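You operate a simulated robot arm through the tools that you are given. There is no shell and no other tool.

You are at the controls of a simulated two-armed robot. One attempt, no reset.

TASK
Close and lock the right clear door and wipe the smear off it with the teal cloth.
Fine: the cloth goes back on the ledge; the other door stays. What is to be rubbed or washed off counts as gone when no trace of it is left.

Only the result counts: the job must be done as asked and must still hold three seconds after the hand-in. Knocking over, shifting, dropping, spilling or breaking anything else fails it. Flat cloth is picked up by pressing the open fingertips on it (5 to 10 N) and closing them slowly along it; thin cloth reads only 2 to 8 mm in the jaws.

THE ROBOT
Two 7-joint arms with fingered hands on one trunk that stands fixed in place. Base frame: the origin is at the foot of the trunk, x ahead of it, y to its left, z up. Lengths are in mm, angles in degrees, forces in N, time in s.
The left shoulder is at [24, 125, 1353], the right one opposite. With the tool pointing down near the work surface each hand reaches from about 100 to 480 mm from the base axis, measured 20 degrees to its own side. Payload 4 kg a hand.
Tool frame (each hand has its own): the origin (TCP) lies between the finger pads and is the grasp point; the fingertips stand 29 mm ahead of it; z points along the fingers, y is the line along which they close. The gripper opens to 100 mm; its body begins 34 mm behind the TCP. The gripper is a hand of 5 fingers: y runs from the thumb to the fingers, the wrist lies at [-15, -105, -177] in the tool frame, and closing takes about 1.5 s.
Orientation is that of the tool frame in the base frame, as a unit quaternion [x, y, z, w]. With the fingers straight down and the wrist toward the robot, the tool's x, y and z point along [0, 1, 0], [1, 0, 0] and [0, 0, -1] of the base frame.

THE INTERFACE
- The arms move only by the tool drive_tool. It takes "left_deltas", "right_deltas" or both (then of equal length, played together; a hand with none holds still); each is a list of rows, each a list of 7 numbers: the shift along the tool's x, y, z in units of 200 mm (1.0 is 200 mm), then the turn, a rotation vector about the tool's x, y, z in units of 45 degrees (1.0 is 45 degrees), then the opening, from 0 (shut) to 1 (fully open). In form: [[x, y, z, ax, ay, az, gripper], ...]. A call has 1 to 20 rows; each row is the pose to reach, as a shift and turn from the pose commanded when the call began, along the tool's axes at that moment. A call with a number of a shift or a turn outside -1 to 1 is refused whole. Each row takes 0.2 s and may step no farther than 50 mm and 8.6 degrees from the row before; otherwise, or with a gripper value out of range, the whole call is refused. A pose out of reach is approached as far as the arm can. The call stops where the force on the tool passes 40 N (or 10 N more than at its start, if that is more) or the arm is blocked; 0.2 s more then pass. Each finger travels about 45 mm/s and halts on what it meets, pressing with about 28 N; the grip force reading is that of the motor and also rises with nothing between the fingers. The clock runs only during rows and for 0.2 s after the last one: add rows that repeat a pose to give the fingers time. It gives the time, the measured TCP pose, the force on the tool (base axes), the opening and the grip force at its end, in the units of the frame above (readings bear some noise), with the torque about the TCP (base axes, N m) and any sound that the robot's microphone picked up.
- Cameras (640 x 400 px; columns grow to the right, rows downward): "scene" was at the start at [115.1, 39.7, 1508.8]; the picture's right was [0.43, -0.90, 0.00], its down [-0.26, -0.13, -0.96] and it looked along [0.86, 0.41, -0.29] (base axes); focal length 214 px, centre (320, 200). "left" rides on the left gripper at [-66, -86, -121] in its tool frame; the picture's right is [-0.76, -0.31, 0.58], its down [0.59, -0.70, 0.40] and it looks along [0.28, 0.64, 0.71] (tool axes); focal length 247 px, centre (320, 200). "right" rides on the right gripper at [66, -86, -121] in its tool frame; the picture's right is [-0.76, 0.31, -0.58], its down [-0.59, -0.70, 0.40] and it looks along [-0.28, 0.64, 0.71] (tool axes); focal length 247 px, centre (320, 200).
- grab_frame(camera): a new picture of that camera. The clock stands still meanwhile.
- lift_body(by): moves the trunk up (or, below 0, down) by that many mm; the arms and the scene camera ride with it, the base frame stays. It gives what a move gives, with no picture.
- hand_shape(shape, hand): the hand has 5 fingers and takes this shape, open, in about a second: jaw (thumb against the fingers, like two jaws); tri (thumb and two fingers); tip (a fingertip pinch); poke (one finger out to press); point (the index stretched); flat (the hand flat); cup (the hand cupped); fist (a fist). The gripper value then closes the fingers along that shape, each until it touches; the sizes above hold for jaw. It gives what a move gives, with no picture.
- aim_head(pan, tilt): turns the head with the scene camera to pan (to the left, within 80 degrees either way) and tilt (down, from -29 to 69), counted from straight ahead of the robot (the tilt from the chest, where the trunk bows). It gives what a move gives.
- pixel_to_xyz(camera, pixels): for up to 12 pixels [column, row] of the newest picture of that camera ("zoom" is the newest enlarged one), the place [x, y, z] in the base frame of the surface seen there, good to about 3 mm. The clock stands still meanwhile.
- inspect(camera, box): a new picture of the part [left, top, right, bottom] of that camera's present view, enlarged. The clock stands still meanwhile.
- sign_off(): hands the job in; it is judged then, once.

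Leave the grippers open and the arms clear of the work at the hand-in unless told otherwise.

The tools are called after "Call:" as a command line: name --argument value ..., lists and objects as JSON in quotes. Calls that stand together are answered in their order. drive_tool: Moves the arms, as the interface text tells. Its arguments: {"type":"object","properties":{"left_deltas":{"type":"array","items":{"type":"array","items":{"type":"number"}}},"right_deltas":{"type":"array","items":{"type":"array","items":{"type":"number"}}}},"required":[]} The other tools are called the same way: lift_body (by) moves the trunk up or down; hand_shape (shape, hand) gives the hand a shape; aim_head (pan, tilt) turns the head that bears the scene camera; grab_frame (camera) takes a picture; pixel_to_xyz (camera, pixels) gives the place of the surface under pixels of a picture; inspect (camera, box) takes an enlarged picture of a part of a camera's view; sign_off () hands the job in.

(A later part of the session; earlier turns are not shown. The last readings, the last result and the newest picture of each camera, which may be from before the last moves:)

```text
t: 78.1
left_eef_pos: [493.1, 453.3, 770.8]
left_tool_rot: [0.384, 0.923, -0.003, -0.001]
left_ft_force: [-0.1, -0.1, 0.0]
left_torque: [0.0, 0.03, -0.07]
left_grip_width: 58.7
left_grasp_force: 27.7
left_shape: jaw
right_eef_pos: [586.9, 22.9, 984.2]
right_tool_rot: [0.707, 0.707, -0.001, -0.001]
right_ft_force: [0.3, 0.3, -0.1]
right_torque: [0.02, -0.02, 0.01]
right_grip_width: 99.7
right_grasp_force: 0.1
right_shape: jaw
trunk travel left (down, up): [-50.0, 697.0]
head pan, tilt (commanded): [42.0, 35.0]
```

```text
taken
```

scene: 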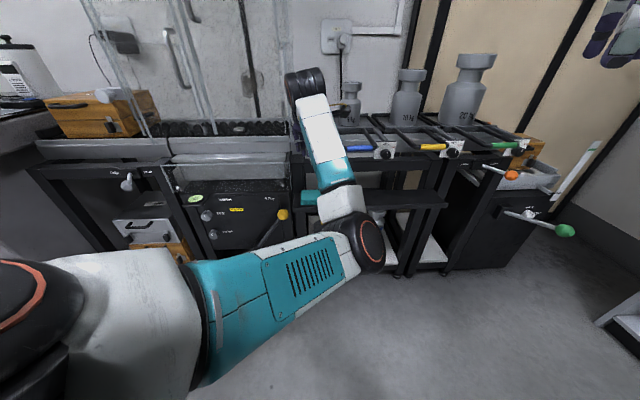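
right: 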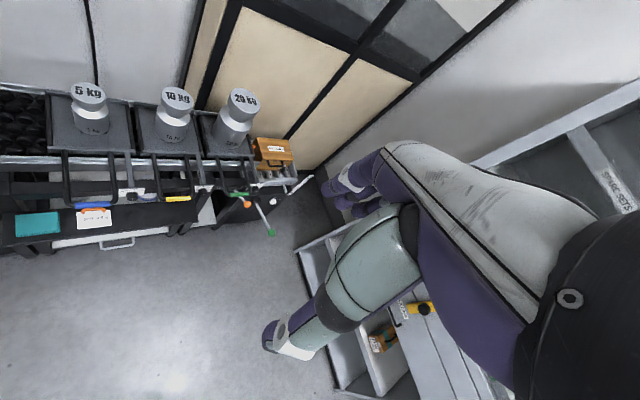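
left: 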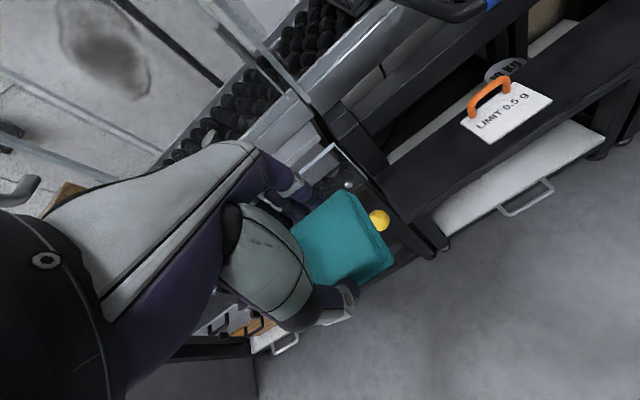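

The cloth is held securely. I'll pitch the hand up 90 degrees in two calls so the cloth's face points toward the door.

Call:
drive_tool --left_deltas '[[0, 0, 0, -0.17, 0, 0, 0.35], [0, 0, 0, -0.34, 0, 0, 0.35], [0, 0, 0, -0.51, 0, 0, 0.35], [0, 0, 0, -0.68, 0, 0, 0.35], [0, 0, 0, -0.85, 0, 0, 0.35], [0, 0, 0, -1.0, 0, 0, 0.35]]'

Call:
drive_tool --left_deltas '[[0, 0, 0, -0.17, 0, 0, 0.35], [0, 0, 0, -0.34, 0, 0, 0.35], [0, 0, 0, -0.51, 0, 0, 0.35], [0, 0, 0, -0.68, 0, 0, 0.35], [0, 0, 0, -0.85, 0, 0, 0.35], [0, 0, 0, -1.0, 0, 0, 0.35]]'

Call:
grab_frame --camera "left"

Call:
grab_frame --camera "scene"

```text
t: 79.5
left_eef_pos: [513.0, 467.2, 769.4]
left_tool_rot: [0.353, 0.854, 0.353, 0.146]
left_ft_force: [0.2, 0.3, -0.6]
left_torque: [0.03, 0.0, 0.03]
left_grip_width: 58.4
left_grasp_force: 28.0
left_shape: jaw
left hand out of reach, approached as far as the arm can: row 4, 5, 6
right_eef_pos: [588.8, 22.7, 983.6]
right_tool_rot: [0.707, 0.707, 0.0, -0.001]
right_ft_force: [0.1, 0.9, 0.1]
right_torque: [0.02, -0.01, -0.03]
right_grip_width: 99.8
right_grasp_force: 0.0
right_shape: jaw
trunk travel left (down, up): [-50.0, 697.0]
head pan, tilt (commanded): [42.0, 35.0]
```

```text
t: 80.9
left_eef_pos: [512.3, 465.8, 770.3]
left_tool_rot: [0.272, 0.654, 0.652, 0.271]
left_ft_force: [0.3, -0.1, -0.4]
left_torque: [0.01, -0.01, 0.02]
left_grip_width: 58.3
left_grasp_force: 27.7
left_shape: jaw
right_eef_pos: [587.9, 22.1, 983.8]
right_tool_rot: [0.707, 0.707, -0.001, 0.0]
right_ft_force: [0.2, 0.0, 0.5]
right_torque: [-0.02, 0.01, -0.02]
right_grip_width: 99.8
right_grasp_force: 0.0
right_shape: jaw
trunk travel left (down, up): [-50.0, 697.0]
head pan, tilt (commanded): [42.0, 35.0]
```

```text
taken
```

left: 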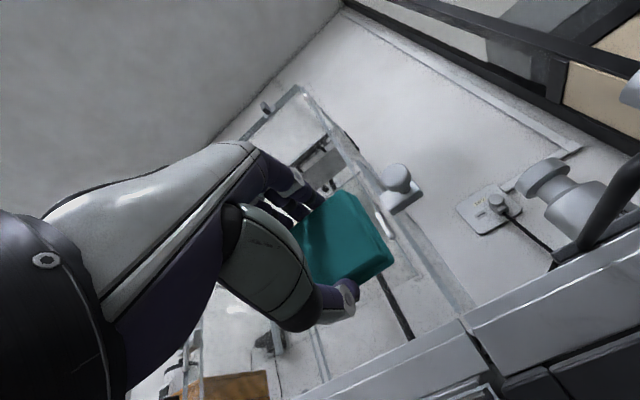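

```text
taken
```

scene: 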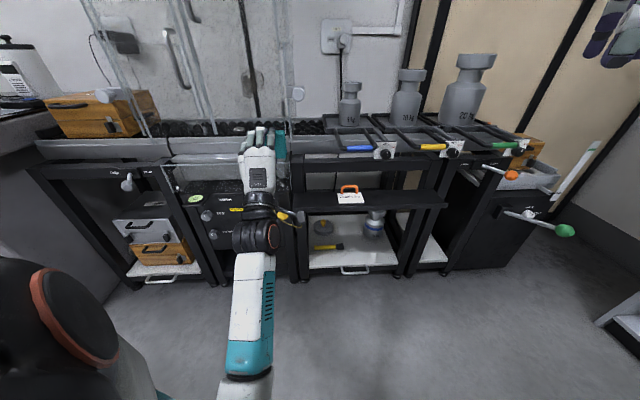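

The cloth faces the chamber. I'll raise the hand to the smear's height (z 891), shift left to u≈-5 and stop about 25 mm short of the glass.

Call:
drive_tool --left_deltas '[[0.05, 0.18, 0.06, 0, 0, 0, 0.35], [0.1, 0.36, 0.14, 0, 0, 0, 0.35], [0.15, 0.5, 0.25, 0, 0, 0, 0.35], [0.188, 0.605, 0.36, 0, 0, 0, 0.35], [0.188, 0.605, 0.417, 0, 0, 0, 0.35]]'

Call:
aim_head --pan 50 --tilt 15

Call:
grab_frame --camera "scene"

Call:
grab_frame --camera "left"

```text
t: 82.1
left_eef_pos: [544.9, 550.8, 891.2]
left_tool_rot: [0.271, 0.654, 0.653, 0.271]
left_ft_force: [0.7, 0.6, 0.0]
left_torque: [-0.01, -0.02, -0.01]
left_grip_width: 58.3
left_grasp_force: 28.4
left_shape: jaw
right_eef_pos: [587.1, 22.1, 983.4]
right_tool_rot: [0.706, 0.708, 0.0, -0.001]
right_ft_force: [-0.2, 0.3, 0.2]
right_torque: [0.0, -0.02, -0.01]
right_grip_width: 99.9
right_grasp_force: 0.0
right_shape: jaw
trunk travel left (down, up): [-50.0, 697.0]
head pan, tilt (commanded): [42.0, 35.0]
```

```text
t: 82.9
left_eef_pos: [545.3, 551.6, 889.9]
left_tool_rot: [0.271, 0.654, 0.652, 0.27]
left_ft_force: [0.8, -0.3, -0.2]
left_torque: [-0.02, 0.02, -0.04]
left_grip_width: 58.2
left_grasp_force: 27.7
left_shape: jaw
right_eef_pos: [587.7, 23.1, 983.4]
right_tool_rot: [0.707, 0.707, 0.0, 0.0]
right_ft_force: [0.1, 0.3, -0.1]
right_torque: [-0.01, -0.03, -0.01]
right_grip_width: 99.8
right_grasp_force: 0.0
right_shape: jaw
trunk travel left (down, up): [-50.0, 697.0]
head pan, tilt (commanded): [50.0, 15.0]
```

```text
taken
```

scene: 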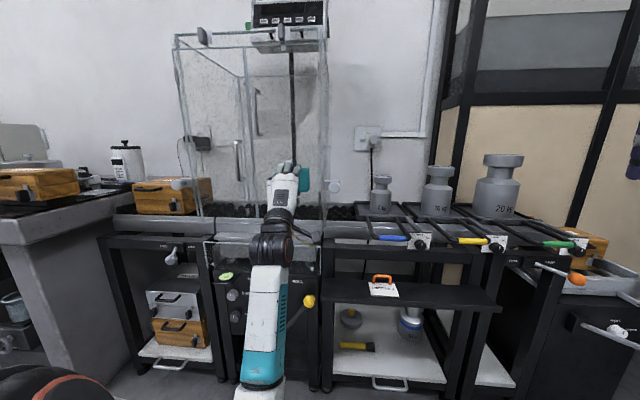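

```text
taken
```

left: 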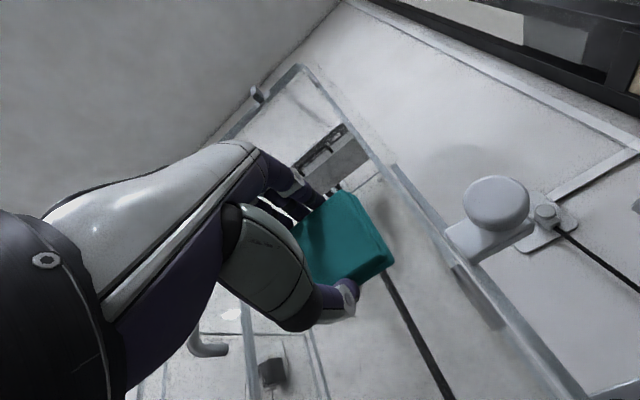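

The hand is lined up in front of the smear. I'll approach in small steps until the cloth presses on the glass with some newtons.

Call:
drive_tool --left_deltas '[[0, 0, 0.05, 0, 0, 0, 0.3], [0, 0, 0.09, 0, 0, 0, 0.3], [0, 0, 0.105, 0, 0, 0, 0.3], [0, 0, 0.115, 0, 0, 0, 0.3]]'

Call:
inspect --camera "left" --box '[240, 120, 480, 320]'

```text
t: 83.9
left_eef_pos: [560.9, 568.8, 891.2]
left_tool_rot: [0.271, 0.654, 0.653, 0.27]
left_ft_force: [-0.5, 0.8, -0.5]
left_torque: [0.02, 0.0, 0.01]
left_grip_width: 58.2
left_grasp_force: 28.0
left_shape: jaw
right_eef_pos: [587.7, 22.3, 984.1]
right_tool_rot: [0.706, 0.708, -0.001, 0.0]
right_ft_force: [-0.1, 0.5, -0.1]
right_torque: [-0.03, 0.01, -0.01]
right_grip_width: 99.9
right_grasp_force: 0.0
right_shape: jaw
trunk travel left (down, up): [-50.0, 697.0]
head pan, tilt (commanded): [50.0, 15.0]
```

```text
2.00 times, centred on (360, 220) of left
```

zoom: 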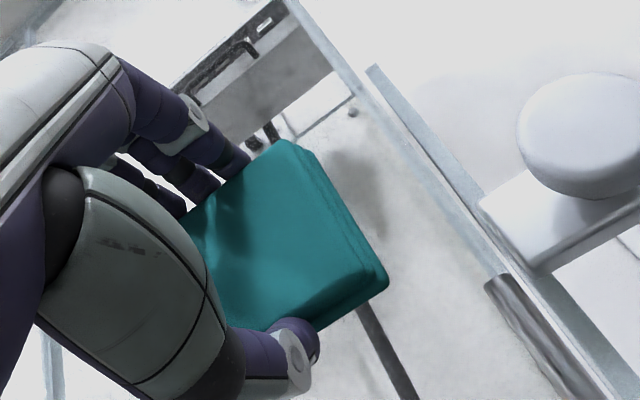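

The cloth is almost at the glass; part of the smear shows right of it near zoom (360,185). I'll measure it against the cloth.

Call:
pixel_to_xyz --camera "zoom" --pixels '[[350, 170], [370, 200], [340, 160], [385, 240], [310, 160], [375, 275], [280, 150], [365, 260]]'

```text
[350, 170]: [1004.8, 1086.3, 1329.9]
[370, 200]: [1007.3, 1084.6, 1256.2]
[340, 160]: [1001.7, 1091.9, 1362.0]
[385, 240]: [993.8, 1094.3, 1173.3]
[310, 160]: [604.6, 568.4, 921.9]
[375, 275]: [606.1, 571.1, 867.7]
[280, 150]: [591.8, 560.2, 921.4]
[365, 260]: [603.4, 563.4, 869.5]
```

That dark patch is a shadow on the back wall. The cloth's face is at d≈832, some 7 mm short of the glass, so I'll advance in 2 mm steps.

Call:
drive_tool --left_deltas '[[0, 0, 0.015, 0, 0, 0, 0.3], [0, 0, 0.025, 0, 0, 0, 0.3], [0, 0, 0.035, 0, 0, 0, 0.3], [0, 0, 0.04, 0, 0, 0, 0.3]]'

```text
t: 84.9
left_eef_pos: [565.2, 570.3, 894.2]
left_tool_rot: [0.271, 0.652, 0.654, 0.272]
left_ft_force: [-20.6, -18.9, -9.1]
left_torque: [-0.23, 0.28, 0.03]
left_grip_width: 57.7
left_grasp_force: 27.6
left_shape: jaw
right_eef_pos: [586.9, 22.1, 984.0]
right_tool_rot: [0.706, 0.708, 0.0, 0.0]
right_ft_force: [0.4, -0.2, -0.6]
right_torque: [0.0, -0.03, 0.01]
right_grip_width: 99.9
right_grasp_force: 0.1
right_shape: jaw
trunk travel left (down, up): [-50.0, 697.0]
head pan, tilt (commanded): [50.0, 15.0]
stopped in row 4 (left hand): the force on the tool passed its limit at 41 N (the readings are from after the stop); the commanded pose is now the measured one
```

It pressed up to 41 N and stopped, so the glass contact is near TCP d≈800. I'll back off 2 mm to a gentle press and read the force.

Call:
drive_tool --left_deltas '[[0, -0.01, -0.012, 0, 0, 0, 0.3], [0, -0.015, -0.012, 0, 0, 0, 0.3]]'

Call:
inspect --camera "left" --box '[240, 120, 480, 320]'

Call:
inspect --camera "scene" --box '[230, 100, 358, 220]'

```text
t: 85.5
left_eef_pos: [565.0, 569.8, 890.3]
left_tool_rot: [0.27, 0.652, 0.654, 0.271]
left_ft_force: [-5.2, -4.3, 1.8]
left_torque: [-0.04, 0.03, 0.04]
left_grip_width: 58.3
left_grasp_force: 27.9
left_shape: jaw
right_eef_pos: [587.6, 22.0, 983.9]
right_tool_rot: [0.708, 0.707, 0.001, 0.001]
right_ft_force: [-0.4, -0.5, 0.7]
right_torque: [-0.02, 0.04, 0.01]
right_grip_width: 99.9
right_grasp_force: 0.1
right_shape: jaw
trunk travel left (down, up): [-50.0, 697.0]
head pan, tilt (commanded): [50.0, 15.0]
```

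```text
2.00 times, centred on (360, 220) of left
```

zoom: 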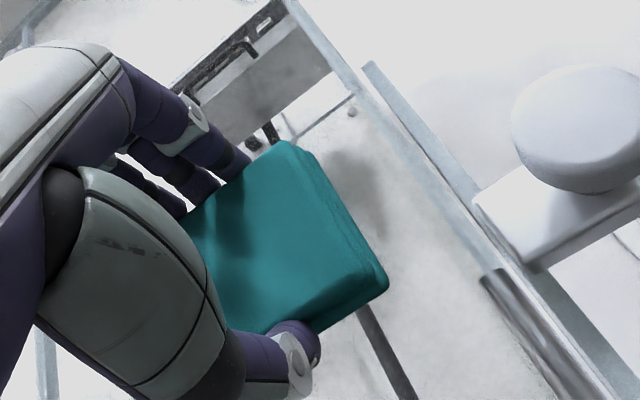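

```text
3.33 times, centred on (294, 160) of scene
```

zoom: 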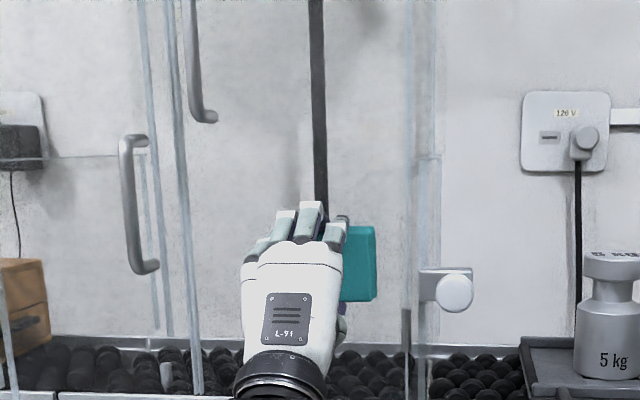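

A gentle 6.7 N press. I'll wipe slowly: up 32 mm, down 64 mm, and back to the middle.

Call:
drive_tool --left_deltas '[[0, 0.04, 0, 0, 0, 0, 0.3], [0, 0.08, 0, 0, 0, 0, 0.3], [0, 0.12, 0, 0, 0, 0, 0.3], [0, 0.16, 0, 0, 0, 0, 0.3], [0, 0.12, 0, 0, 0, 0, 0.3], [0, 0.08, 0, 0, 0, 0, 0.3], [0, 0.04, 0, 0, 0, 0, 0.3], [0, 0.0, 0, 0, 0, 0, 0.3], [0, -0.04, 0, 0, 0, 0, 0.3], [0, -0.08, 0, 0, 0, 0, 0.3], [0, -0.12, 0, 0, 0, 0, 0.3], [0, -0.16, 0, 0, 0, 0, 0.3]]'

Call:
inspect --camera "scene" --box '[230, 100, 358, 220]'

Call:
inspect --camera "left" --box '[240, 120, 480, 320]'

```text
t: 88.1
left_eef_pos: [563.2, 570.6, 857.4]
left_tool_rot: [0.272, 0.653, 0.653, 0.271]
left_ft_force: [-3.3, -3.8, 1.6]
left_torque: [-0.02, 0.03, -0.03]
left_grip_width: 57.9
left_grasp_force: 27.6
left_shape: jaw
right_eef_pos: [587.8, 21.8, 983.4]
right_tool_rot: [0.707, 0.708, 0.0, 0.0]
right_ft_force: [0.0, -0.7, -0.6]
right_torque: [0.02, -0.02, 0.03]
right_grip_width: 99.8
right_grasp_force: 0.0
right_shape: jaw
trunk travel left (down, up): [-50.0, 697.0]
head pan, tilt (commanded): [50.0, 15.0]
```

```text
3.33 times, centred on (294, 160) of scene
```

zoom: 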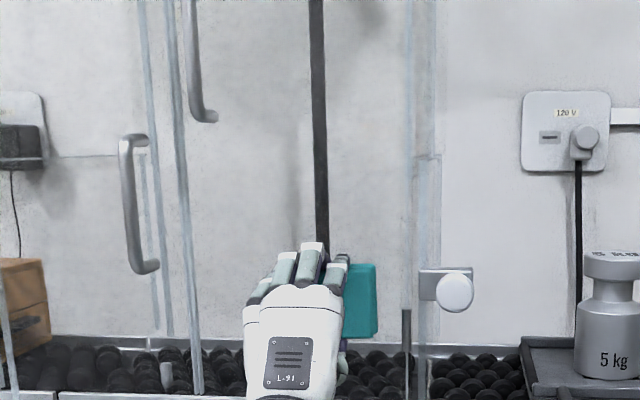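

```text
2.00 times, centred on (360, 220) of left
```

zoom: 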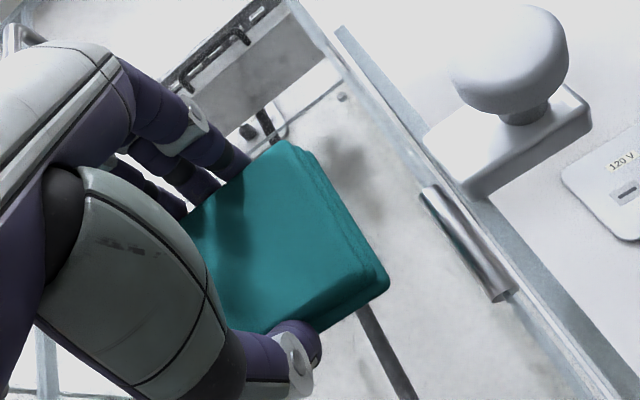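

It wipes with about 5 N. I'll press a touch more and make more strokes: up with the cloth 14 mm to the left, and down with it 10 mm to the right.

Call:
drive_tool --left_deltas '[[0.035, 0, 0.004, 0, 0, 0, 0.3], [0.07, 0.03, 0.004, 0, 0, 0, 0.3], [0.07, 0.08, 0.004, 0, 0, 0, 0.3], [0.07, 0.13, 0.004, 0, 0, 0, 0.3], [0.07, 0.18, 0.004, 0, 0, 0, 0.3], [0.07, 0.23, 0.004, 0, 0, 0, 0.3], [0.07, 0.28, 0.004, 0, 0, 0, 0.3], [0.07, 0.32, 0.004, 0, 0, 0, 0.3], [0.03, 0.32, 0.004, 0, 0, 0, 0.3], [-0.01, 0.32, 0.004, 0, 0, 0, 0.3], [-0.05, 0.32, 0.004, 0, 0, 0, 0.3], [-0.05, 0.28, 0.004, 0, 0, 0, 0.3], [-0.05, 0.23, 0.004, 0, 0, 0, 0.3], [-0.05, 0.18, 0.004, 0, 0, 0, 0.3], [-0.05, 0.13, 0.004, 0, 0, 0, 0.3], [-0.05, 0.08, 0.004, 0, 0, 0, 0.3], [-0.05, 0.03, 0.004, 0, 0, 0, 0.3], [-0.05, 0.0, 0.004, 0, 0, 0, 0.3]]'

Call:
inspect --camera "left" --box '[240, 120, 480, 320]'

Call:
inspect --camera "scene" --box '[230, 100, 358, 220]'

```text
t: 91.9
left_eef_pos: [571.5, 564.2, 856.7]
left_tool_rot: [0.271, 0.653, 0.653, 0.271]
left_ft_force: [-8.2, -7.9, 3.8]
left_torque: [0.08, -0.05, 0.02]
left_grip_width: 58.3
left_grasp_force: 28.0
left_shape: jaw
right_eef_pos: [587.2, 21.2, 983.5]
right_tool_rot: [0.705, 0.709, 0.001, 0.0]
right_ft_force: [0.2, 0.4, -0.5]
right_torque: [0.07, -0.01, -0.02]
right_grip_width: 99.8
right_grasp_force: 0.2
right_shape: jaw
trunk travel left (down, up): [-50.0, 697.0]
head pan, tilt (commanded): [50.0, 15.0]
```

```text
2.00 times, centred on (360, 220) of left
```

zoom: 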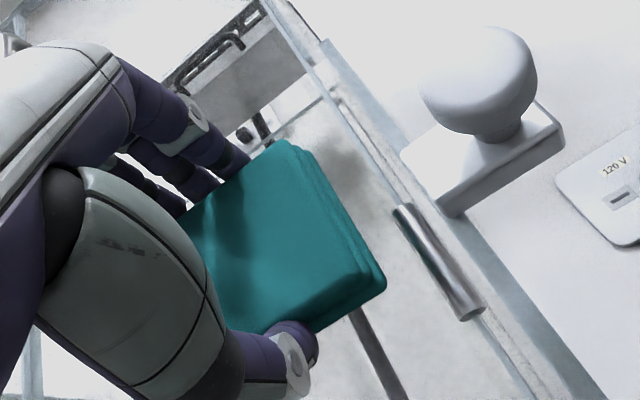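

```text
3.33 times, centred on (294, 160) of scene
```

zoom: 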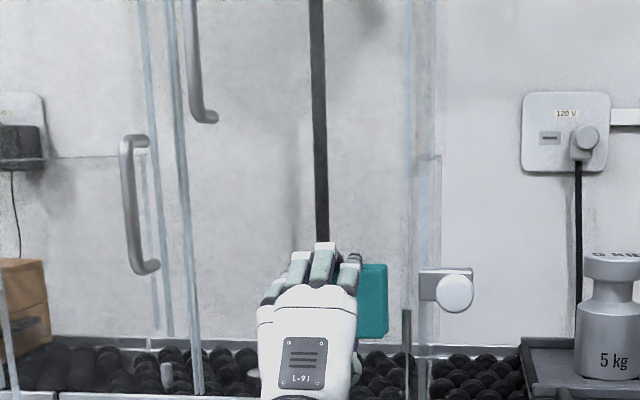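

The force is 12 N and the wiped area looks cleaner. I'll do one more set of horizontal strokes at three heights, then back off and look.

Call:
drive_tool --left_deltas '[[0.05, 0, -0.001, 0, 0, 0, 0.3], [0.1, 0, -0.001, 0, 0, 0, 0.3], [0.15, 0.0, -0.001, 0, 0, 0, 0.3], [0.15, 0.05, -0.001, 0, 0, 0, 0.3], [0.15, 0.1, -0.001, 0, 0, 0, 0.3], [0.1, 0.1, -0.001, 0, 0, 0, 0.3], [0.05, 0.1, -0.001, 0, 0, 0, 0.3], [0.0, 0.1, -0.001, 0, 0, 0, 0.3], [0.0, 0.15, -0.001, 0, 0, 0, 0.3], [0.0, 0.2, -0.001, 0, 0, 0, 0.3], [0.05, 0.2, -0.001, 0, 0, 0, 0.3], [0.1, 0.2, -0.001, 0, 0, 0, 0.3], [0.15, 0.2, -0.001, 0, 0, 0, 0.3], [0.15, 0.25, -0.001, 0, 0, 0, 0.3], [0.15, 0.3, -0.001, 0, 0, 0, 0.3], [0.1, 0.3, -0.001, 0, 0, 0, 0.3], [0.05, 0.3, -0.001, 0, 0, 0, 0.3], [0.0, 0.3, -0.001, 0, 0, 0, 0.3]]'

Call:
drive_tool --left_deltas '[[0, 0, -0.1, 0, 0, 0, 0.3], [0, 0.1, -0.3, 0, 0, 0, 0.3], [0, 0.3, -0.42, 0, 0, 0, 0.3], [0, 0.5, -0.5, 0, 0, 0, 0.3], [0, 0.7, -0.55, 0, 0, 0, 0.3]]'

Call:
grab_frame --camera "scene"

```text
t: 95.7
left_eef_pos: [570.2, 563.4, 917.9]
left_tool_rot: [0.272, 0.652, 0.653, 0.272]
left_ft_force: [-5.8, -2.7, -0.5]
left_torque: [-0.04, 0.07, 0.06]
left_grip_width: 57.4
left_grasp_force: 28.9
left_shape: jaw
right_eef_pos: [588.4, 22.0, 983.7]
right_tool_rot: [0.706, 0.708, 0.0, 0.0]
right_ft_force: [-0.2, -0.4, -0.4]
right_torque: [0.01, 0.01, 0.01]
right_grip_width: 99.9
right_grasp_force: 0.2
right_shape: jaw
trunk travel left (down, up): [-50.0, 697.0]
head pan, tilt (commanded): [50.0, 15.0]
```

```text
t: 96.9
left_eef_pos: [495.0, 485.7, 1056.4]
left_tool_rot: [0.271, 0.654, 0.652, 0.271]
left_ft_force: [0.9, -0.1, -0.2]
left_torque: [0.0, 0.0, -0.03]
left_grip_width: 57.6
left_grasp_force: 28.5
left_shape: jaw
right_eef_pos: [588.1, 22.1, 982.9]
right_tool_rot: [0.706, 0.708, 0.0, 0.001]
right_ft_force: [0.4, -0.6, -0.6]
right_torque: [-0.05, 0.0, -0.01]
right_grip_width: 99.8
right_grasp_force: 0.1
right_shape: jaw
trunk travel left (down, up): [-50.0, 697.0]
head pan, tilt (commanded): [50.0, 15.0]
```

```text
taken
```

scene: 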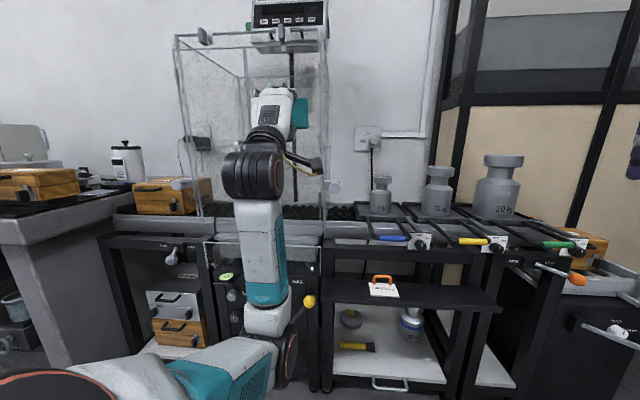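

The arm still hides the smear's place. I'll move the hand 180 mm to the left, staying clear of the doors, to see the glass.

Call:
drive_tool --left_deltas '[[0.22, 0, 0, 0, 0, 0, 0.3], [0.44, 0, 0, 0, 0, 0, 0.3], [0.66, 0, 0, 0, 0, 0, 0.3], [0.88, 0, 0, 0, 0, 0, 0.3]]'

Call:
grab_frame --camera "scene"

Call:
inspect --camera "scene" --box '[250, 140, 346, 220]'

```text
t: 97.9
left_eef_pos: [370.6, 613.7, 1054.6]
left_tool_rot: [0.271, 0.653, 0.653, 0.272]
left_ft_force: [-0.3, -1.1, 0.6]
left_torque: [-0.01, 0.02, 0.01]
left_grip_width: 57.3
left_grasp_force: 27.4
left_shape: jaw
right_eef_pos: [588.5, 22.5, 984.4]
right_tool_rot: [0.707, 0.707, 0.0, 0.001]
right_ft_force: [-0.1, -0.2, -0.5]
right_torque: [-0.01, 0.0, 0.03]
right_grip_width: 99.6
right_grasp_force: 0.0
right_shape: jaw
trunk travel left (down, up): [-50.0, 697.0]
head pan, tilt (commanded): [50.0, 15.0]
```

```text
taken
```

scene: 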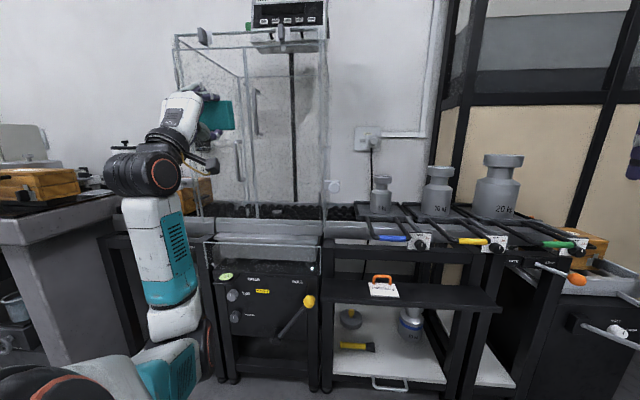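

```text
5.00 times, centred on (298, 180) of scene
```

zoom: 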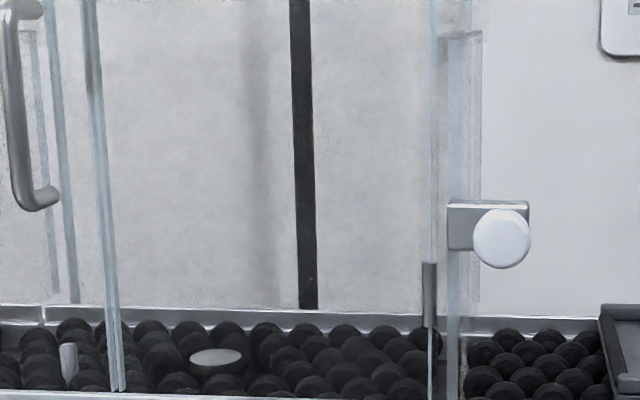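

The smear seems gone. I'll look very closely at that area for any faint remains.

Call:
inspect --camera "scene" --box '[270, 160, 310, 185]'

Call:
inspect --camera "scene" --box '[270, 180, 310, 205]'

Call:
inspect --camera "scene" --box '[298, 165, 338, 190]'

Call:
inspect --camera "scene" --box '[270, 195, 334, 235]'

```text
16.00 times, centred on (290, 172) of scene
```

zoom: 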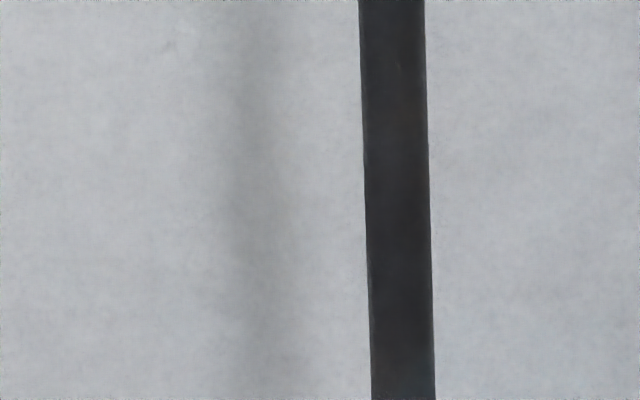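

```text
16.00 times, centred on (290, 192) of scene
```

zoom: 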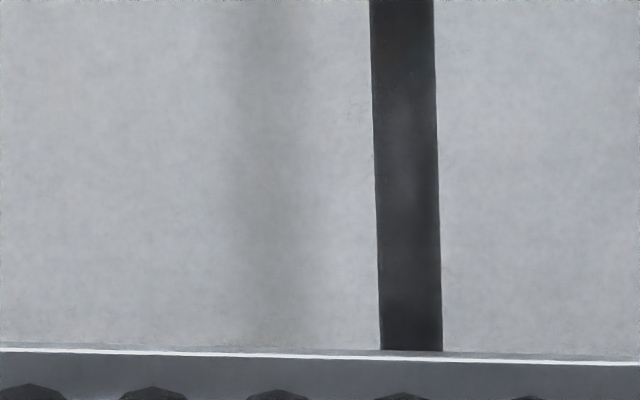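

```text
16.00 times, centred on (318, 178) of scene
```

zoom: 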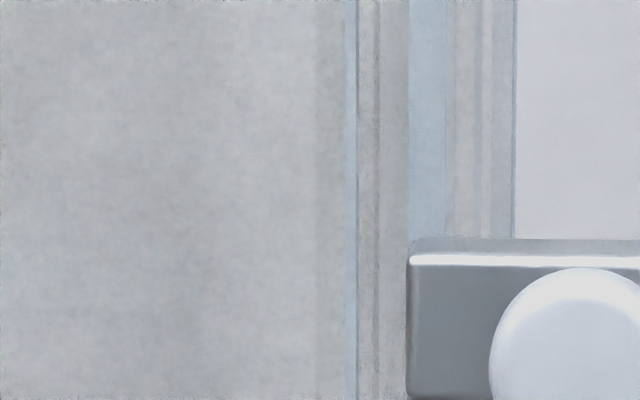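

```text
10.00 times, centred on (302, 215) of scene
```

zoom: 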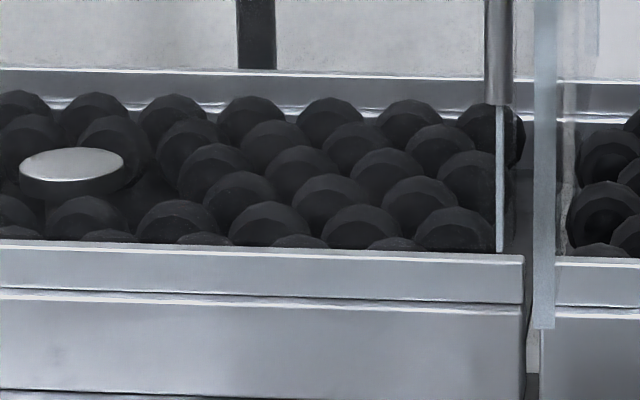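

The glass looks clear against the wall. To be certain I'll raise the trunk 350 mm so the wiped spot is seen against the dark rollers, where the smear showed best.

Call:
lift_body --by 350

Call:
aim_head --pan 48 --tilt 32

Call:
grab_frame --camera "scene"

```text
t: 101.3
left_eef_pos: [371.4, 611.5, 1406.1]
left_tool_rot: [0.272, 0.653, 0.652, 0.272]
left_ft_force: [0.0, 0.1, -0.2]
left_torque: [-0.02, -0.01, -0.03]
left_grip_width: 57.6
left_grasp_force: 28.5
left_shape: jaw
right_eef_pos: [588.3, 21.6, 1331.5]
right_tool_rot: [0.707, 0.707, 0.0, -0.001]
right_ft_force: [-0.2, 0.1, -0.3]
right_torque: [-0.03, 0.0, -0.02]
right_grip_width: 99.7
right_grasp_force: 0.1
right_shape: jaw
trunk travel left (down, up): [-400.0, 347.0]
head pan, tilt (commanded): [50.0, 15.0]
```

```text
t: 102.1
left_eef_pos: [370.1, 610.4, 1406.1]
left_tool_rot: [0.271, 0.654, 0.652, 0.271]
left_ft_force: [-0.5, -0.1, 0.0]
left_torque: [0.0, 0.02, 0.01]
left_grip_width: 57.5
left_grasp_force: 28.1
left_shape: jaw
right_eef_pos: [588.3, 22.2, 1333.2]
right_tool_rot: [0.706, 0.708, -0.001, 0.0]
right_ft_force: [0.2, 0.6, -0.2]
right_torque: [0.01, 0.01, -0.03]
right_grip_width: 99.9
right_grasp_force: 0.0
right_shape: jaw
trunk travel left (down, up): [-400.0, 347.0]
head pan, tilt (commanded): [48.0, 32.0]
```

```text
taken
```

scene: 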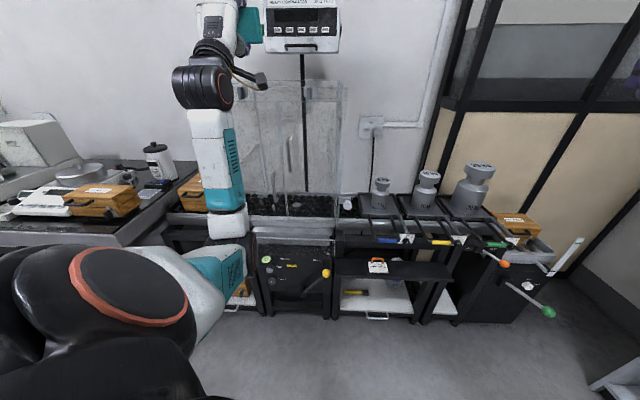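

Call:
inspect --camera "scene" --box '[280, 180, 344, 220]'

Call:
inspect --camera "scene" --box '[296, 190, 336, 215]'

```text
10.00 times, centred on (312, 200) of scene
```

zoom: 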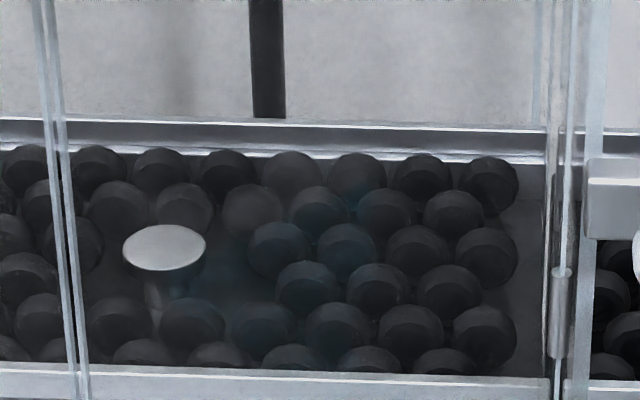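

```text
16.00 times, centred on (316, 202) of scene
```

zoom: 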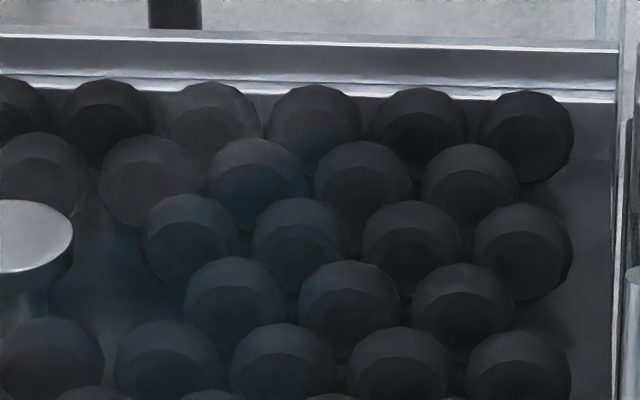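

I see faint teal and pale tints on the rollers around zoom (200,240), which look like reflections of my arm. I'll move the arm a bit and check that these tints move with it.

Call:
drive_tool --left_deltas '[[0, 0.2, 0, 0, 0, 0, 0.3], [0, 0.4, 0, 0, 0, 0, 0.3], [-0.2, 0.4, 0, 0, 0, 0, 0.3], [-0.4, 0.4, 0, 0, 0, 0, 0.3], [-0.6, 0.4, 0, 0, 0, 0, 0.3], [-0.8, 0.4, 0, 0, 0, 0, 0.3]]'

Call:
inspect --camera "scene" --box '[296, 190, 336, 215]'

Call:
inspect --camera "scene" --box '[280, 170, 344, 210]'

```text
t: 103.5
left_eef_pos: [484.1, 499.3, 1488.2]
left_tool_rot: [0.271, 0.653, 0.653, 0.271]
left_ft_force: [1.5, -0.6, -0.6]
left_torque: [-0.03, 0.0, 0.02]
left_grip_width: 57.4
left_grasp_force: 28.0
left_shape: jaw
right_eef_pos: [590.4, 21.6, 1333.4]
right_tool_rot: [0.707, 0.707, -0.001, 0.0]
right_ft_force: [1.0, -0.5, -0.8]
right_torque: [0.03, -0.01, -0.03]
right_grip_width: 99.9
right_grasp_force: 0.0
right_shape: jaw
trunk travel left (down, up): [-400.0, 347.0]
head pan, tilt (commanded): [48.0, 32.0]
```

```text
16.00 times, centred on (316, 202) of scene
```

zoom: 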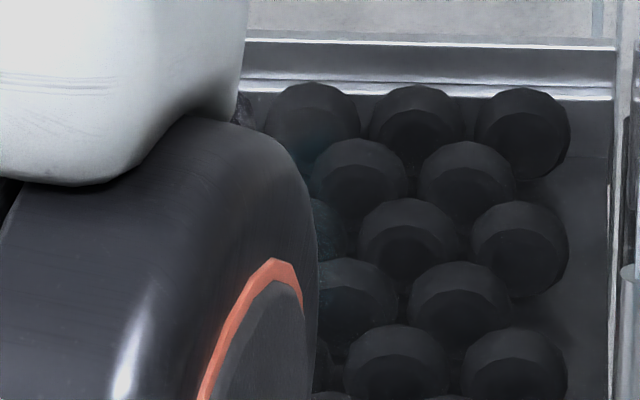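

```text
10.00 times, centred on (312, 190) of scene
```

zoom: 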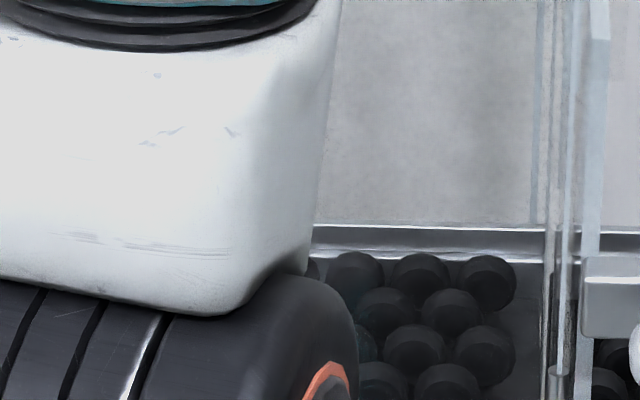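

The elbow now hides part of the area, so this is inconclusive. I'll move the hand 200 mm left at this greater height and compare the tints.

Call:
drive_tool --left_deltas '[[0.2, 0, 0, 0, 0, 0, 0.3], [0.4, 0, 0, 0, 0, 0, 0.3], [0.6, 0, 0, 0, 0, 0, 0.3], [0.8, 0, 0, 0, 0, 0, 0.3], [1.0, 0, 0, 0, 0, 0, 0.3]]'

Call:
inspect --camera "scene" --box '[296, 190, 336, 215]'

Call:
grab_frame --camera "scene"

```text
t: 104.7
left_eef_pos: [337.5, 643.4, 1488.3]
left_tool_rot: [0.27, 0.654, 0.653, 0.271]
left_ft_force: [-0.6, 0.7, 0.7]
left_torque: [-0.01, 0.0, -0.03]
left_grip_width: 57.6
left_grasp_force: 28.3
left_shape: jaw
right_eef_pos: [586.1, 22.2, 1333.6]
right_tool_rot: [0.706, 0.708, 0.001, 0.0]
right_ft_force: [-0.1, 0.2, 0.2]
right_torque: [0.0, 0.01, 0.04]
right_grip_width: 99.9
right_grasp_force: 0.1
right_shape: jaw
trunk travel left (down, up): [-400.0, 347.0]
head pan, tilt (commanded): [48.0, 32.0]
```

```text
16.00 times, centred on (316, 202) of scene
```

zoom: 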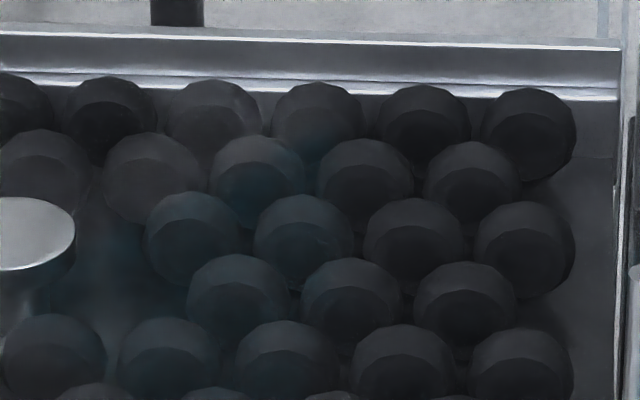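

```text
taken
```

scene: 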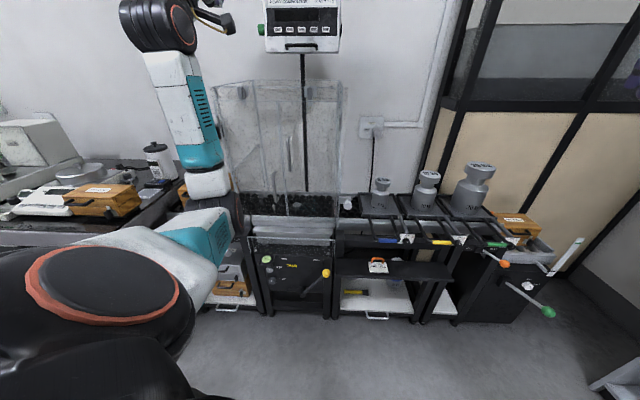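

The tints did not move with the arm, and they reach left of where the smear was. I'll raise the trunk to the original height and look from the same viewpoint as my first pictures, for a direct comparison.

Call:
lift_body --by 150

Call:
aim_head --pan 50 --tilt 30

Call:
inspect --camera "scene" --box '[290, 200, 370, 250]'

Call:
inspect --camera "scene" --box '[310, 222, 358, 252]'

Call:
inspect --camera "scene" --box '[290, 210, 330, 235]'

```text
t: 106.5
left_eef_pos: [341.8, 640.5, 1635.2]
left_tool_rot: [0.271, 0.654, 0.653, 0.27]
left_ft_force: [-0.3, -0.8, -0.9]
left_torque: [-0.02, 0.0, 0.0]
left_grip_width: 57.4
left_grasp_force: 28.2
left_shape: jaw
right_eef_pos: [588.2, 22.4, 1481.7]
right_tool_rot: [0.706, 0.708, -0.001, -0.001]
right_ft_force: [-0.3, 0.5, 0.2]
right_torque: [0.0, 0.05, 0.03]
right_grip_width: 100.0
right_grasp_force: 0.1
right_shape: jaw
trunk travel left (down, up): [-550.0, 197.0]
head pan, tilt (commanded): [48.0, 32.0]
```

```text
t: 107.1
left_eef_pos: [341.9, 640.3, 1636.2]
left_tool_rot: [0.272, 0.653, 0.652, 0.272]
left_ft_force: [0.2, 0.5, 0.6]
left_torque: [0.0, 0.01, 0.01]
left_grip_width: 57.4
left_grasp_force: 28.1
left_shape: jaw
right_eef_pos: [589.3, 23.7, 1483.7]
right_tool_rot: [0.707, 0.708, -0.001, -0.001]
right_ft_force: [0.5, -0.1, 0.8]
right_torque: [-0.02, -0.01, 0.04]
right_grip_width: 100.0
right_grasp_force: 0.1
right_shape: jaw
trunk travel left (down, up): [-550.0, 197.0]
head pan, tilt (commanded): [50.0, 30.0]
```

```text
8.00 times, centred on (330, 225) of scene
```

zoom: 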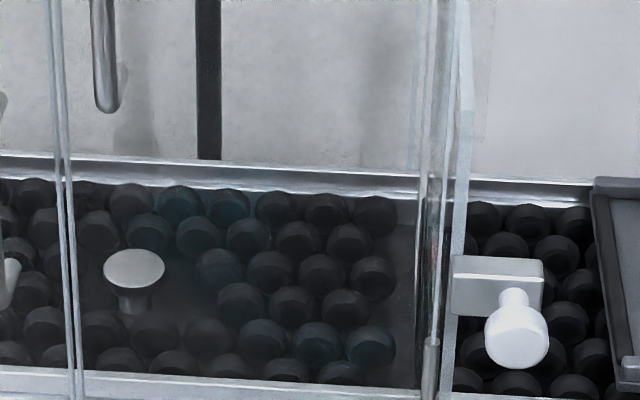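

```text
13.33 times, centred on (334, 237) of scene
```

zoom: 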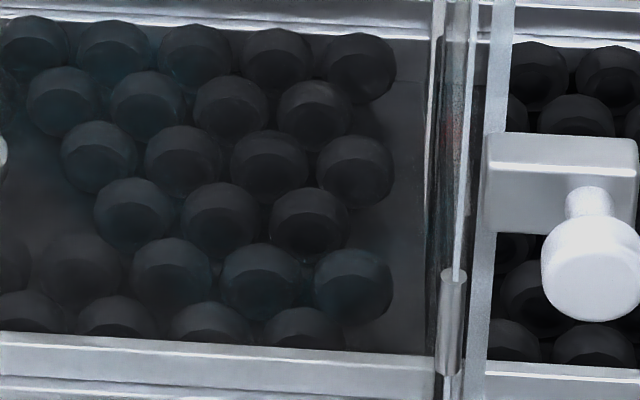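

```text
16.00 times, centred on (310, 222) of scene
```

zoom: 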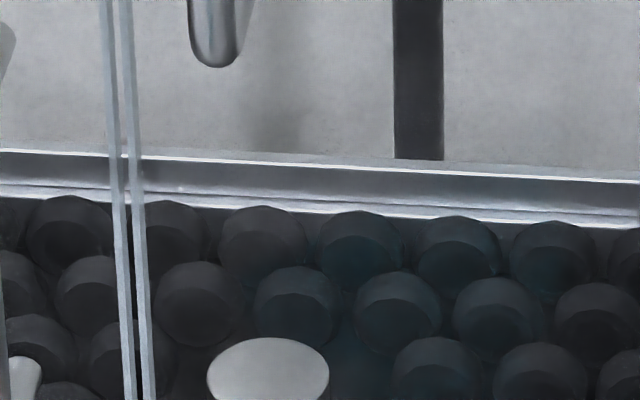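

From the same viewpoint as at the start, the tints have shifted, so they are only reflections; the smear's place (zoom 232-338, 190-325) is evenly dark with no trace. Now I'll return the cloth: lower the trunk 500 mm again.

Call:
lift_body --by -500

Call:
drive_tool --left_deltas '[[-0.12, -0.16, 0, 0, 0, 0, 0.3], [-0.24, -0.32, 0, 0, 0, 0, 0.3], [-0.36, -0.48, 0, 0, 0, 0, 0.3], [-0.48, -0.64, 0, 0, 0, 0, 0.3], [-0.6, -0.8, 0, 0, 0, 0, 0.3]]'

Call:
drive_tool --left_deltas '[[-0.12, -0.16, 0, 0, 0, 0, 0.3], [-0.24, -0.32, 0, 0, 0, 0, 0.3], [-0.36, -0.48, 0, 0, 0, 0, 0.3], [-0.48, -0.64, 0, 0, 0, 0, 0.3], [-0.6, -0.8, 0, 0, 0, 0, 0.3]]'

```text
refused: -500 is not a number from -400 to 400
```

```text
t: 108.3
left_eef_pos: [429.7, 554.6, 1477.3]
left_tool_rot: [0.272, 0.653, 0.653, 0.271]
left_ft_force: [0.3, -0.1, -0.3]
left_torque: [0.0, 0.02, -0.01]
left_grip_width: 57.4
left_grasp_force: 27.4
left_shape: jaw
right_eef_pos: [589.5, 21.0, 1483.4]
right_tool_rot: [0.706, 0.708, 0.0, -0.002]
right_ft_force: [-0.1, -0.4, 0.0]
right_torque: [0.03, 0.05, 0.01]
right_grip_width: 99.9
right_grasp_force: 0.0
right_shape: jaw
trunk travel left (down, up): [-550.0, 197.0]
head pan, tilt (commanded): [50.0, 30.0]
```

```text
t: 109.5
left_eef_pos: [512.3, 466.9, 1314.5]
left_tool_rot: [0.272, 0.653, 0.653, 0.271]
left_ft_force: [-0.4, 1.0, 0.1]
left_torque: [-0.06, 0.0, 0.04]
left_grip_width: 57.7
left_grasp_force: 28.3
left_shape: jaw
right_eef_pos: [589.1, 22.2, 1484.3]
right_tool_rot: [0.706, 0.708, 0.0, 0.0]
right_ft_force: [-1.0, 0.4, 1.1]
right_torque: [-0.03, 0.02, -0.01]
right_grip_width: 99.8
right_grasp_force: 0.0
right_shape: jaw
trunk travel left (down, up): [-550.0, 197.0]
head pan, tilt (commanded): [50.0, 30.0]
```

The trunk move was refused (400 mm limit), but the hand is safely at u=32, d=692. I'll lower in two steps of 250 mm.

Call:
lift_body --by -250

Call:
lift_body --by -250

Call:
drive_tool --left_deltas '[[0, 0, 0, 0.17, 0, 0, 0.3], [0, 0, 0, 0.34, 0, 0, 0.3], [0, 0, 0, 0.51, 0, 0, 0.3], [0, 0, 0, 0.68, 0, 0, 0.3], [0, 0, 0, 0.85, 0, 0, 0.3], [0, 0, 0, 1.0, 0, 0, 0.3]]'

Call:
drive_tool --left_deltas '[[0, 0, 0, 0.17, 0, 0, 0.3], [0, 0, 0, 0.34, 0, 0, 0.3], [0, 0, 0, 0.51, 0, 0, 0.3], [0, 0, 0, 0.68, 0, 0, 0.3], [0, 0, 0, 0.85, 0, 0, 0.3], [0, 0, 0, 1.0, 0, 0, 0.3]]'

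Call:
grab_frame --camera "left"

```text
t: 112.1
left_eef_pos: [510.7, 468.8, 1066.9]
left_tool_rot: [0.271, 0.653, 0.653, 0.272]
left_ft_force: [-0.2, 0.2, -0.7]
left_torque: [-0.03, -0.03, -0.04]
left_grip_width: 57.7
left_grasp_force: 28.5
left_shape: jaw
right_eef_pos: [587.3, 22.9, 1234.5]
right_tool_rot: [0.706, 0.708, -0.001, 0.0]
right_ft_force: [-0.3, -0.6, -0.2]
right_torque: [-0.03, 0.01, 0.01]
right_grip_width: 99.6
right_grasp_force: 0.0
right_shape: jaw
trunk travel left (down, up): [-300.0, 447.0]
head pan, tilt (commanded): [50.0, 30.0]
```

```text
t: 114.7
left_eef_pos: [510.5, 469.4, 817.3]
left_tool_rot: [0.271, 0.654, 0.652, 0.272]
left_ft_force: [-0.3, 0.3, -0.4]
left_torque: [0.02, 0.01, -0.01]
left_grip_width: 57.6
left_grasp_force: 27.7
left_shape: jaw
right_eef_pos: [587.4, 22.7, 984.0]
right_tool_rot: [0.707, 0.707, 0.0, 0.0]
right_ft_force: [-0.2, -0.8, 0.3]
right_torque: [-0.02, 0.03, 0.01]
right_grip_width: 99.6
right_grasp_force: 0.1
right_shape: jaw
trunk travel left (down, up): [-50.0, 697.0]
head pan, tilt (commanded): [50.0, 30.0]
```

```text
t: 116.1
left_eef_pos: [511.6, 469.9, 815.3]
left_tool_rot: [0.354, 0.854, 0.352, 0.146]
left_ft_force: [-0.3, 0.2, -0.6]
left_torque: [0.0, 0.0, -0.03]
left_grip_width: 57.4
left_grasp_force: 27.9
left_shape: jaw
left hand out of reach, approached as far as the arm can: row 4, 5
right_eef_pos: [587.9, 21.7, 983.3]
right_tool_rot: [0.706, 0.708, -0.001, -0.001]
right_ft_force: [0.5, -0.4, 0.2]
right_torque: [0.02, 0.0, -0.02]
right_grip_width: 99.7
right_grasp_force: 0.0
right_shape: jaw
trunk travel left (down, up): [-50.0, 697.0]
head pan, tilt (commanded): [50.0, 30.0]
```

```text
t: 117.5
left_eef_pos: [508.8, 472.2, 816.2]
left_tool_rot: [0.383, 0.924, -0.002, -0.001]
left_ft_force: [1.3, 0.1, -0.5]
left_torque: [0.01, 0.0, -0.01]
left_grip_width: 57.6
left_grasp_force: 28.0
left_shape: jaw
right_eef_pos: [587.9, 25.7, 983.3]
right_tool_rot: [0.705, 0.709, 0.0, -0.001]
right_ft_force: [-0.6, 1.0, 0.3]
right_torque: [0.0, 0.0, 0.0]
right_grip_width: 99.8
right_grasp_force: 0.0
right_shape: jaw
trunk travel left (down, up): [-50.0, 697.0]
head pan, tilt (commanded): [50.0, 30.0]
```

```text
taken
```

left: 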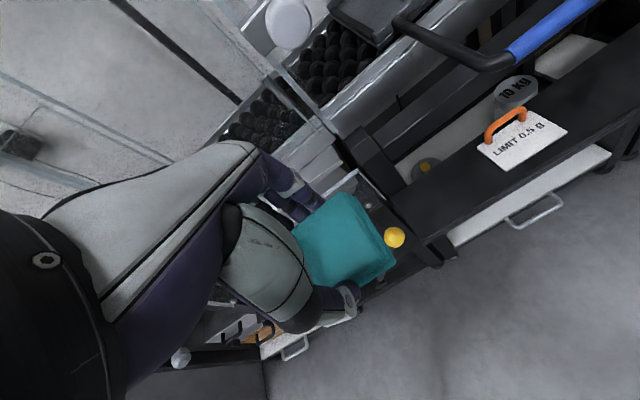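

The cloth is held pointing down at u=26, d=694. I'll carry it right, down and forward over the ledge, reversing the path I took away.

Call:
drive_tool --left_deltas '[[-0.2, -0.05, 0.05, 0, 0, 0, 0.3], [-0.4, -0.1, 0.12, 0, 0, 0, 0.3], [-0.605, -0.13, 0.2, 0, 0, 0, 0.3], [-0.605, -0.13, 0.4, 0, 0, 0, 0.3], [-0.605, -0.13, 0.6, 0, 0, 0, 0.3], [-0.605, -0.05, 0.75, 0, 0, 0, 0.3], [-0.605, 0.12, 0.87, 0, 0, 0, 0.3], [-0.605, 0.3, 0.95, 0, 0, 0, 0.3], [-0.605, 0.465, 1.0, 0, 0, 0, 0.3]]'

Call:
inspect --camera "left" --box '[240, 160, 480, 360]'

Call:
pixel_to_xyz --camera "zoom" --pixels '[[290, 70], [310, 80], [380, 195], [375, 215], [300, 150], [340, 170], [440, 200], [400, 250]]'

```text
t: 119.5
left_eef_pos: [663.1, 450.1, 615.3]
left_tool_rot: [0.383, 0.924, -0.001, -0.001]
left_ft_force: [-0.1, 0.1, 0.2]
left_torque: [-0.02, 0.04, 0.0]
left_grip_width: 57.5
left_grasp_force: 27.6
left_shape: jaw
right_eef_pos: [588.6, 22.1, 982.8]
right_tool_rot: [0.707, 0.708, -0.001, -0.001]
right_ft_force: [0.0, 0.6, 0.8]
right_torque: [0.0, -0.03, 0.01]
right_grip_width: 99.8
right_grasp_force: 0.0
right_shape: jaw
trunk travel left (down, up): [-50.0, 697.0]
head pan, tilt (commanded): [50.0, 30.0]
```

```text
2.00 times, centred on (360, 260) of left
```

zoom: 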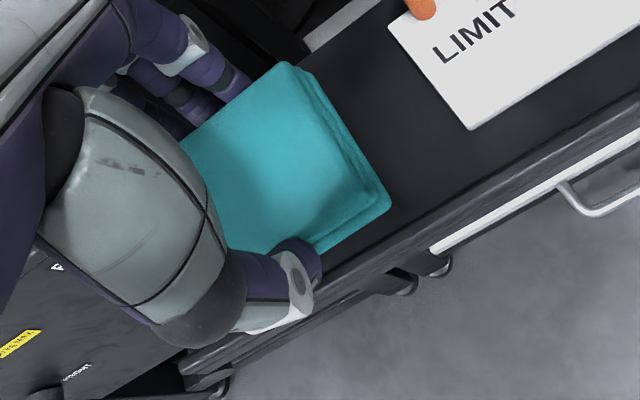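

```text
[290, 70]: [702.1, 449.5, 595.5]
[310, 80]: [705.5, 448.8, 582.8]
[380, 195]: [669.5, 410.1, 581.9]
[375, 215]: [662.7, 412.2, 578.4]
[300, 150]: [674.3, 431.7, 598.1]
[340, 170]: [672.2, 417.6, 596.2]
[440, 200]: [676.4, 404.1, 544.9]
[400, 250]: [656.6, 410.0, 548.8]
```

The cloth is over the ledge, its bottom about 28 mm above it. I'll shift 5 mm back from the lip and lower in small steps until it touches.

Call:
drive_tool --left_deltas '[[0.015, 0.025, 0.03, 0, 0, 0, 0.3], [0.015, 0.025, 0.07, 0, 0, 0, 0.3], [0.015, 0.025, 0.1, 0, 0, 0, 0.3], [0.015, 0.025, 0.12, 0, 0, 0, 0.3], [0.015, 0.025, 0.13, 0, 0, 0, 0.3]]'

```text
t: 120.7
left_eef_pos: [663.9, 455.4, 589.8]
left_tool_rot: [0.384, 0.923, 0.0, 0.0]
left_ft_force: [0.2, 0.3, -0.7]
left_torque: [-0.01, 0.01, -0.03]
left_grip_width: 57.7
left_grasp_force: 28.6
left_shape: jaw
right_eef_pos: [588.6, 21.9, 983.6]
right_tool_rot: [0.706, 0.708, -0.001, -0.001]
right_ft_force: [1.4, -0.3, -0.3]
right_torque: [-0.02, -0.02, 0.01]
right_grip_width: 99.4
right_grasp_force: 0.1
right_shape: jaw
trunk travel left (down, up): [-50.0, 697.0]
head pan, tilt (commanded): [50.0, 30.0]
```

No contact yet at z=589.8. I'll lower 1 mm per row for a few more millimetres.

Call:
drive_tool --left_deltas '[[0, 0, 0.006, 0, 0, 0, 0.3], [0, 0, 0.011, 0, 0, 0, 0.3], [0, 0, 0.016, 0, 0, 0, 0.3], [0, 0, 0.02, 0, 0, 0, 0.3]]'

```text
t: 121.7
left_eef_pos: [664.7, 454.7, 587.4]
left_tool_rot: [0.384, 0.923, 0.0, 0.0]
left_ft_force: [-1.0, 0.4, 0.3]
left_torque: [-0.02, 0.02, 0.02]
left_grip_width: 57.6
left_grasp_force: 28.2
left_shape: jaw
right_eef_pos: [589.3, 22.9, 982.8]
right_tool_rot: [0.706, 0.708, -0.001, -0.002]
right_ft_force: [-0.8, -0.1, 0.3]
right_torque: [-0.01, 0.02, 0.0]
right_grip_width: 99.7
right_grasp_force: 0.0
right_shape: jaw
trunk travel left (down, up): [-50.0, 697.0]
head pan, tilt (commanded): [50.0, 30.0]
```

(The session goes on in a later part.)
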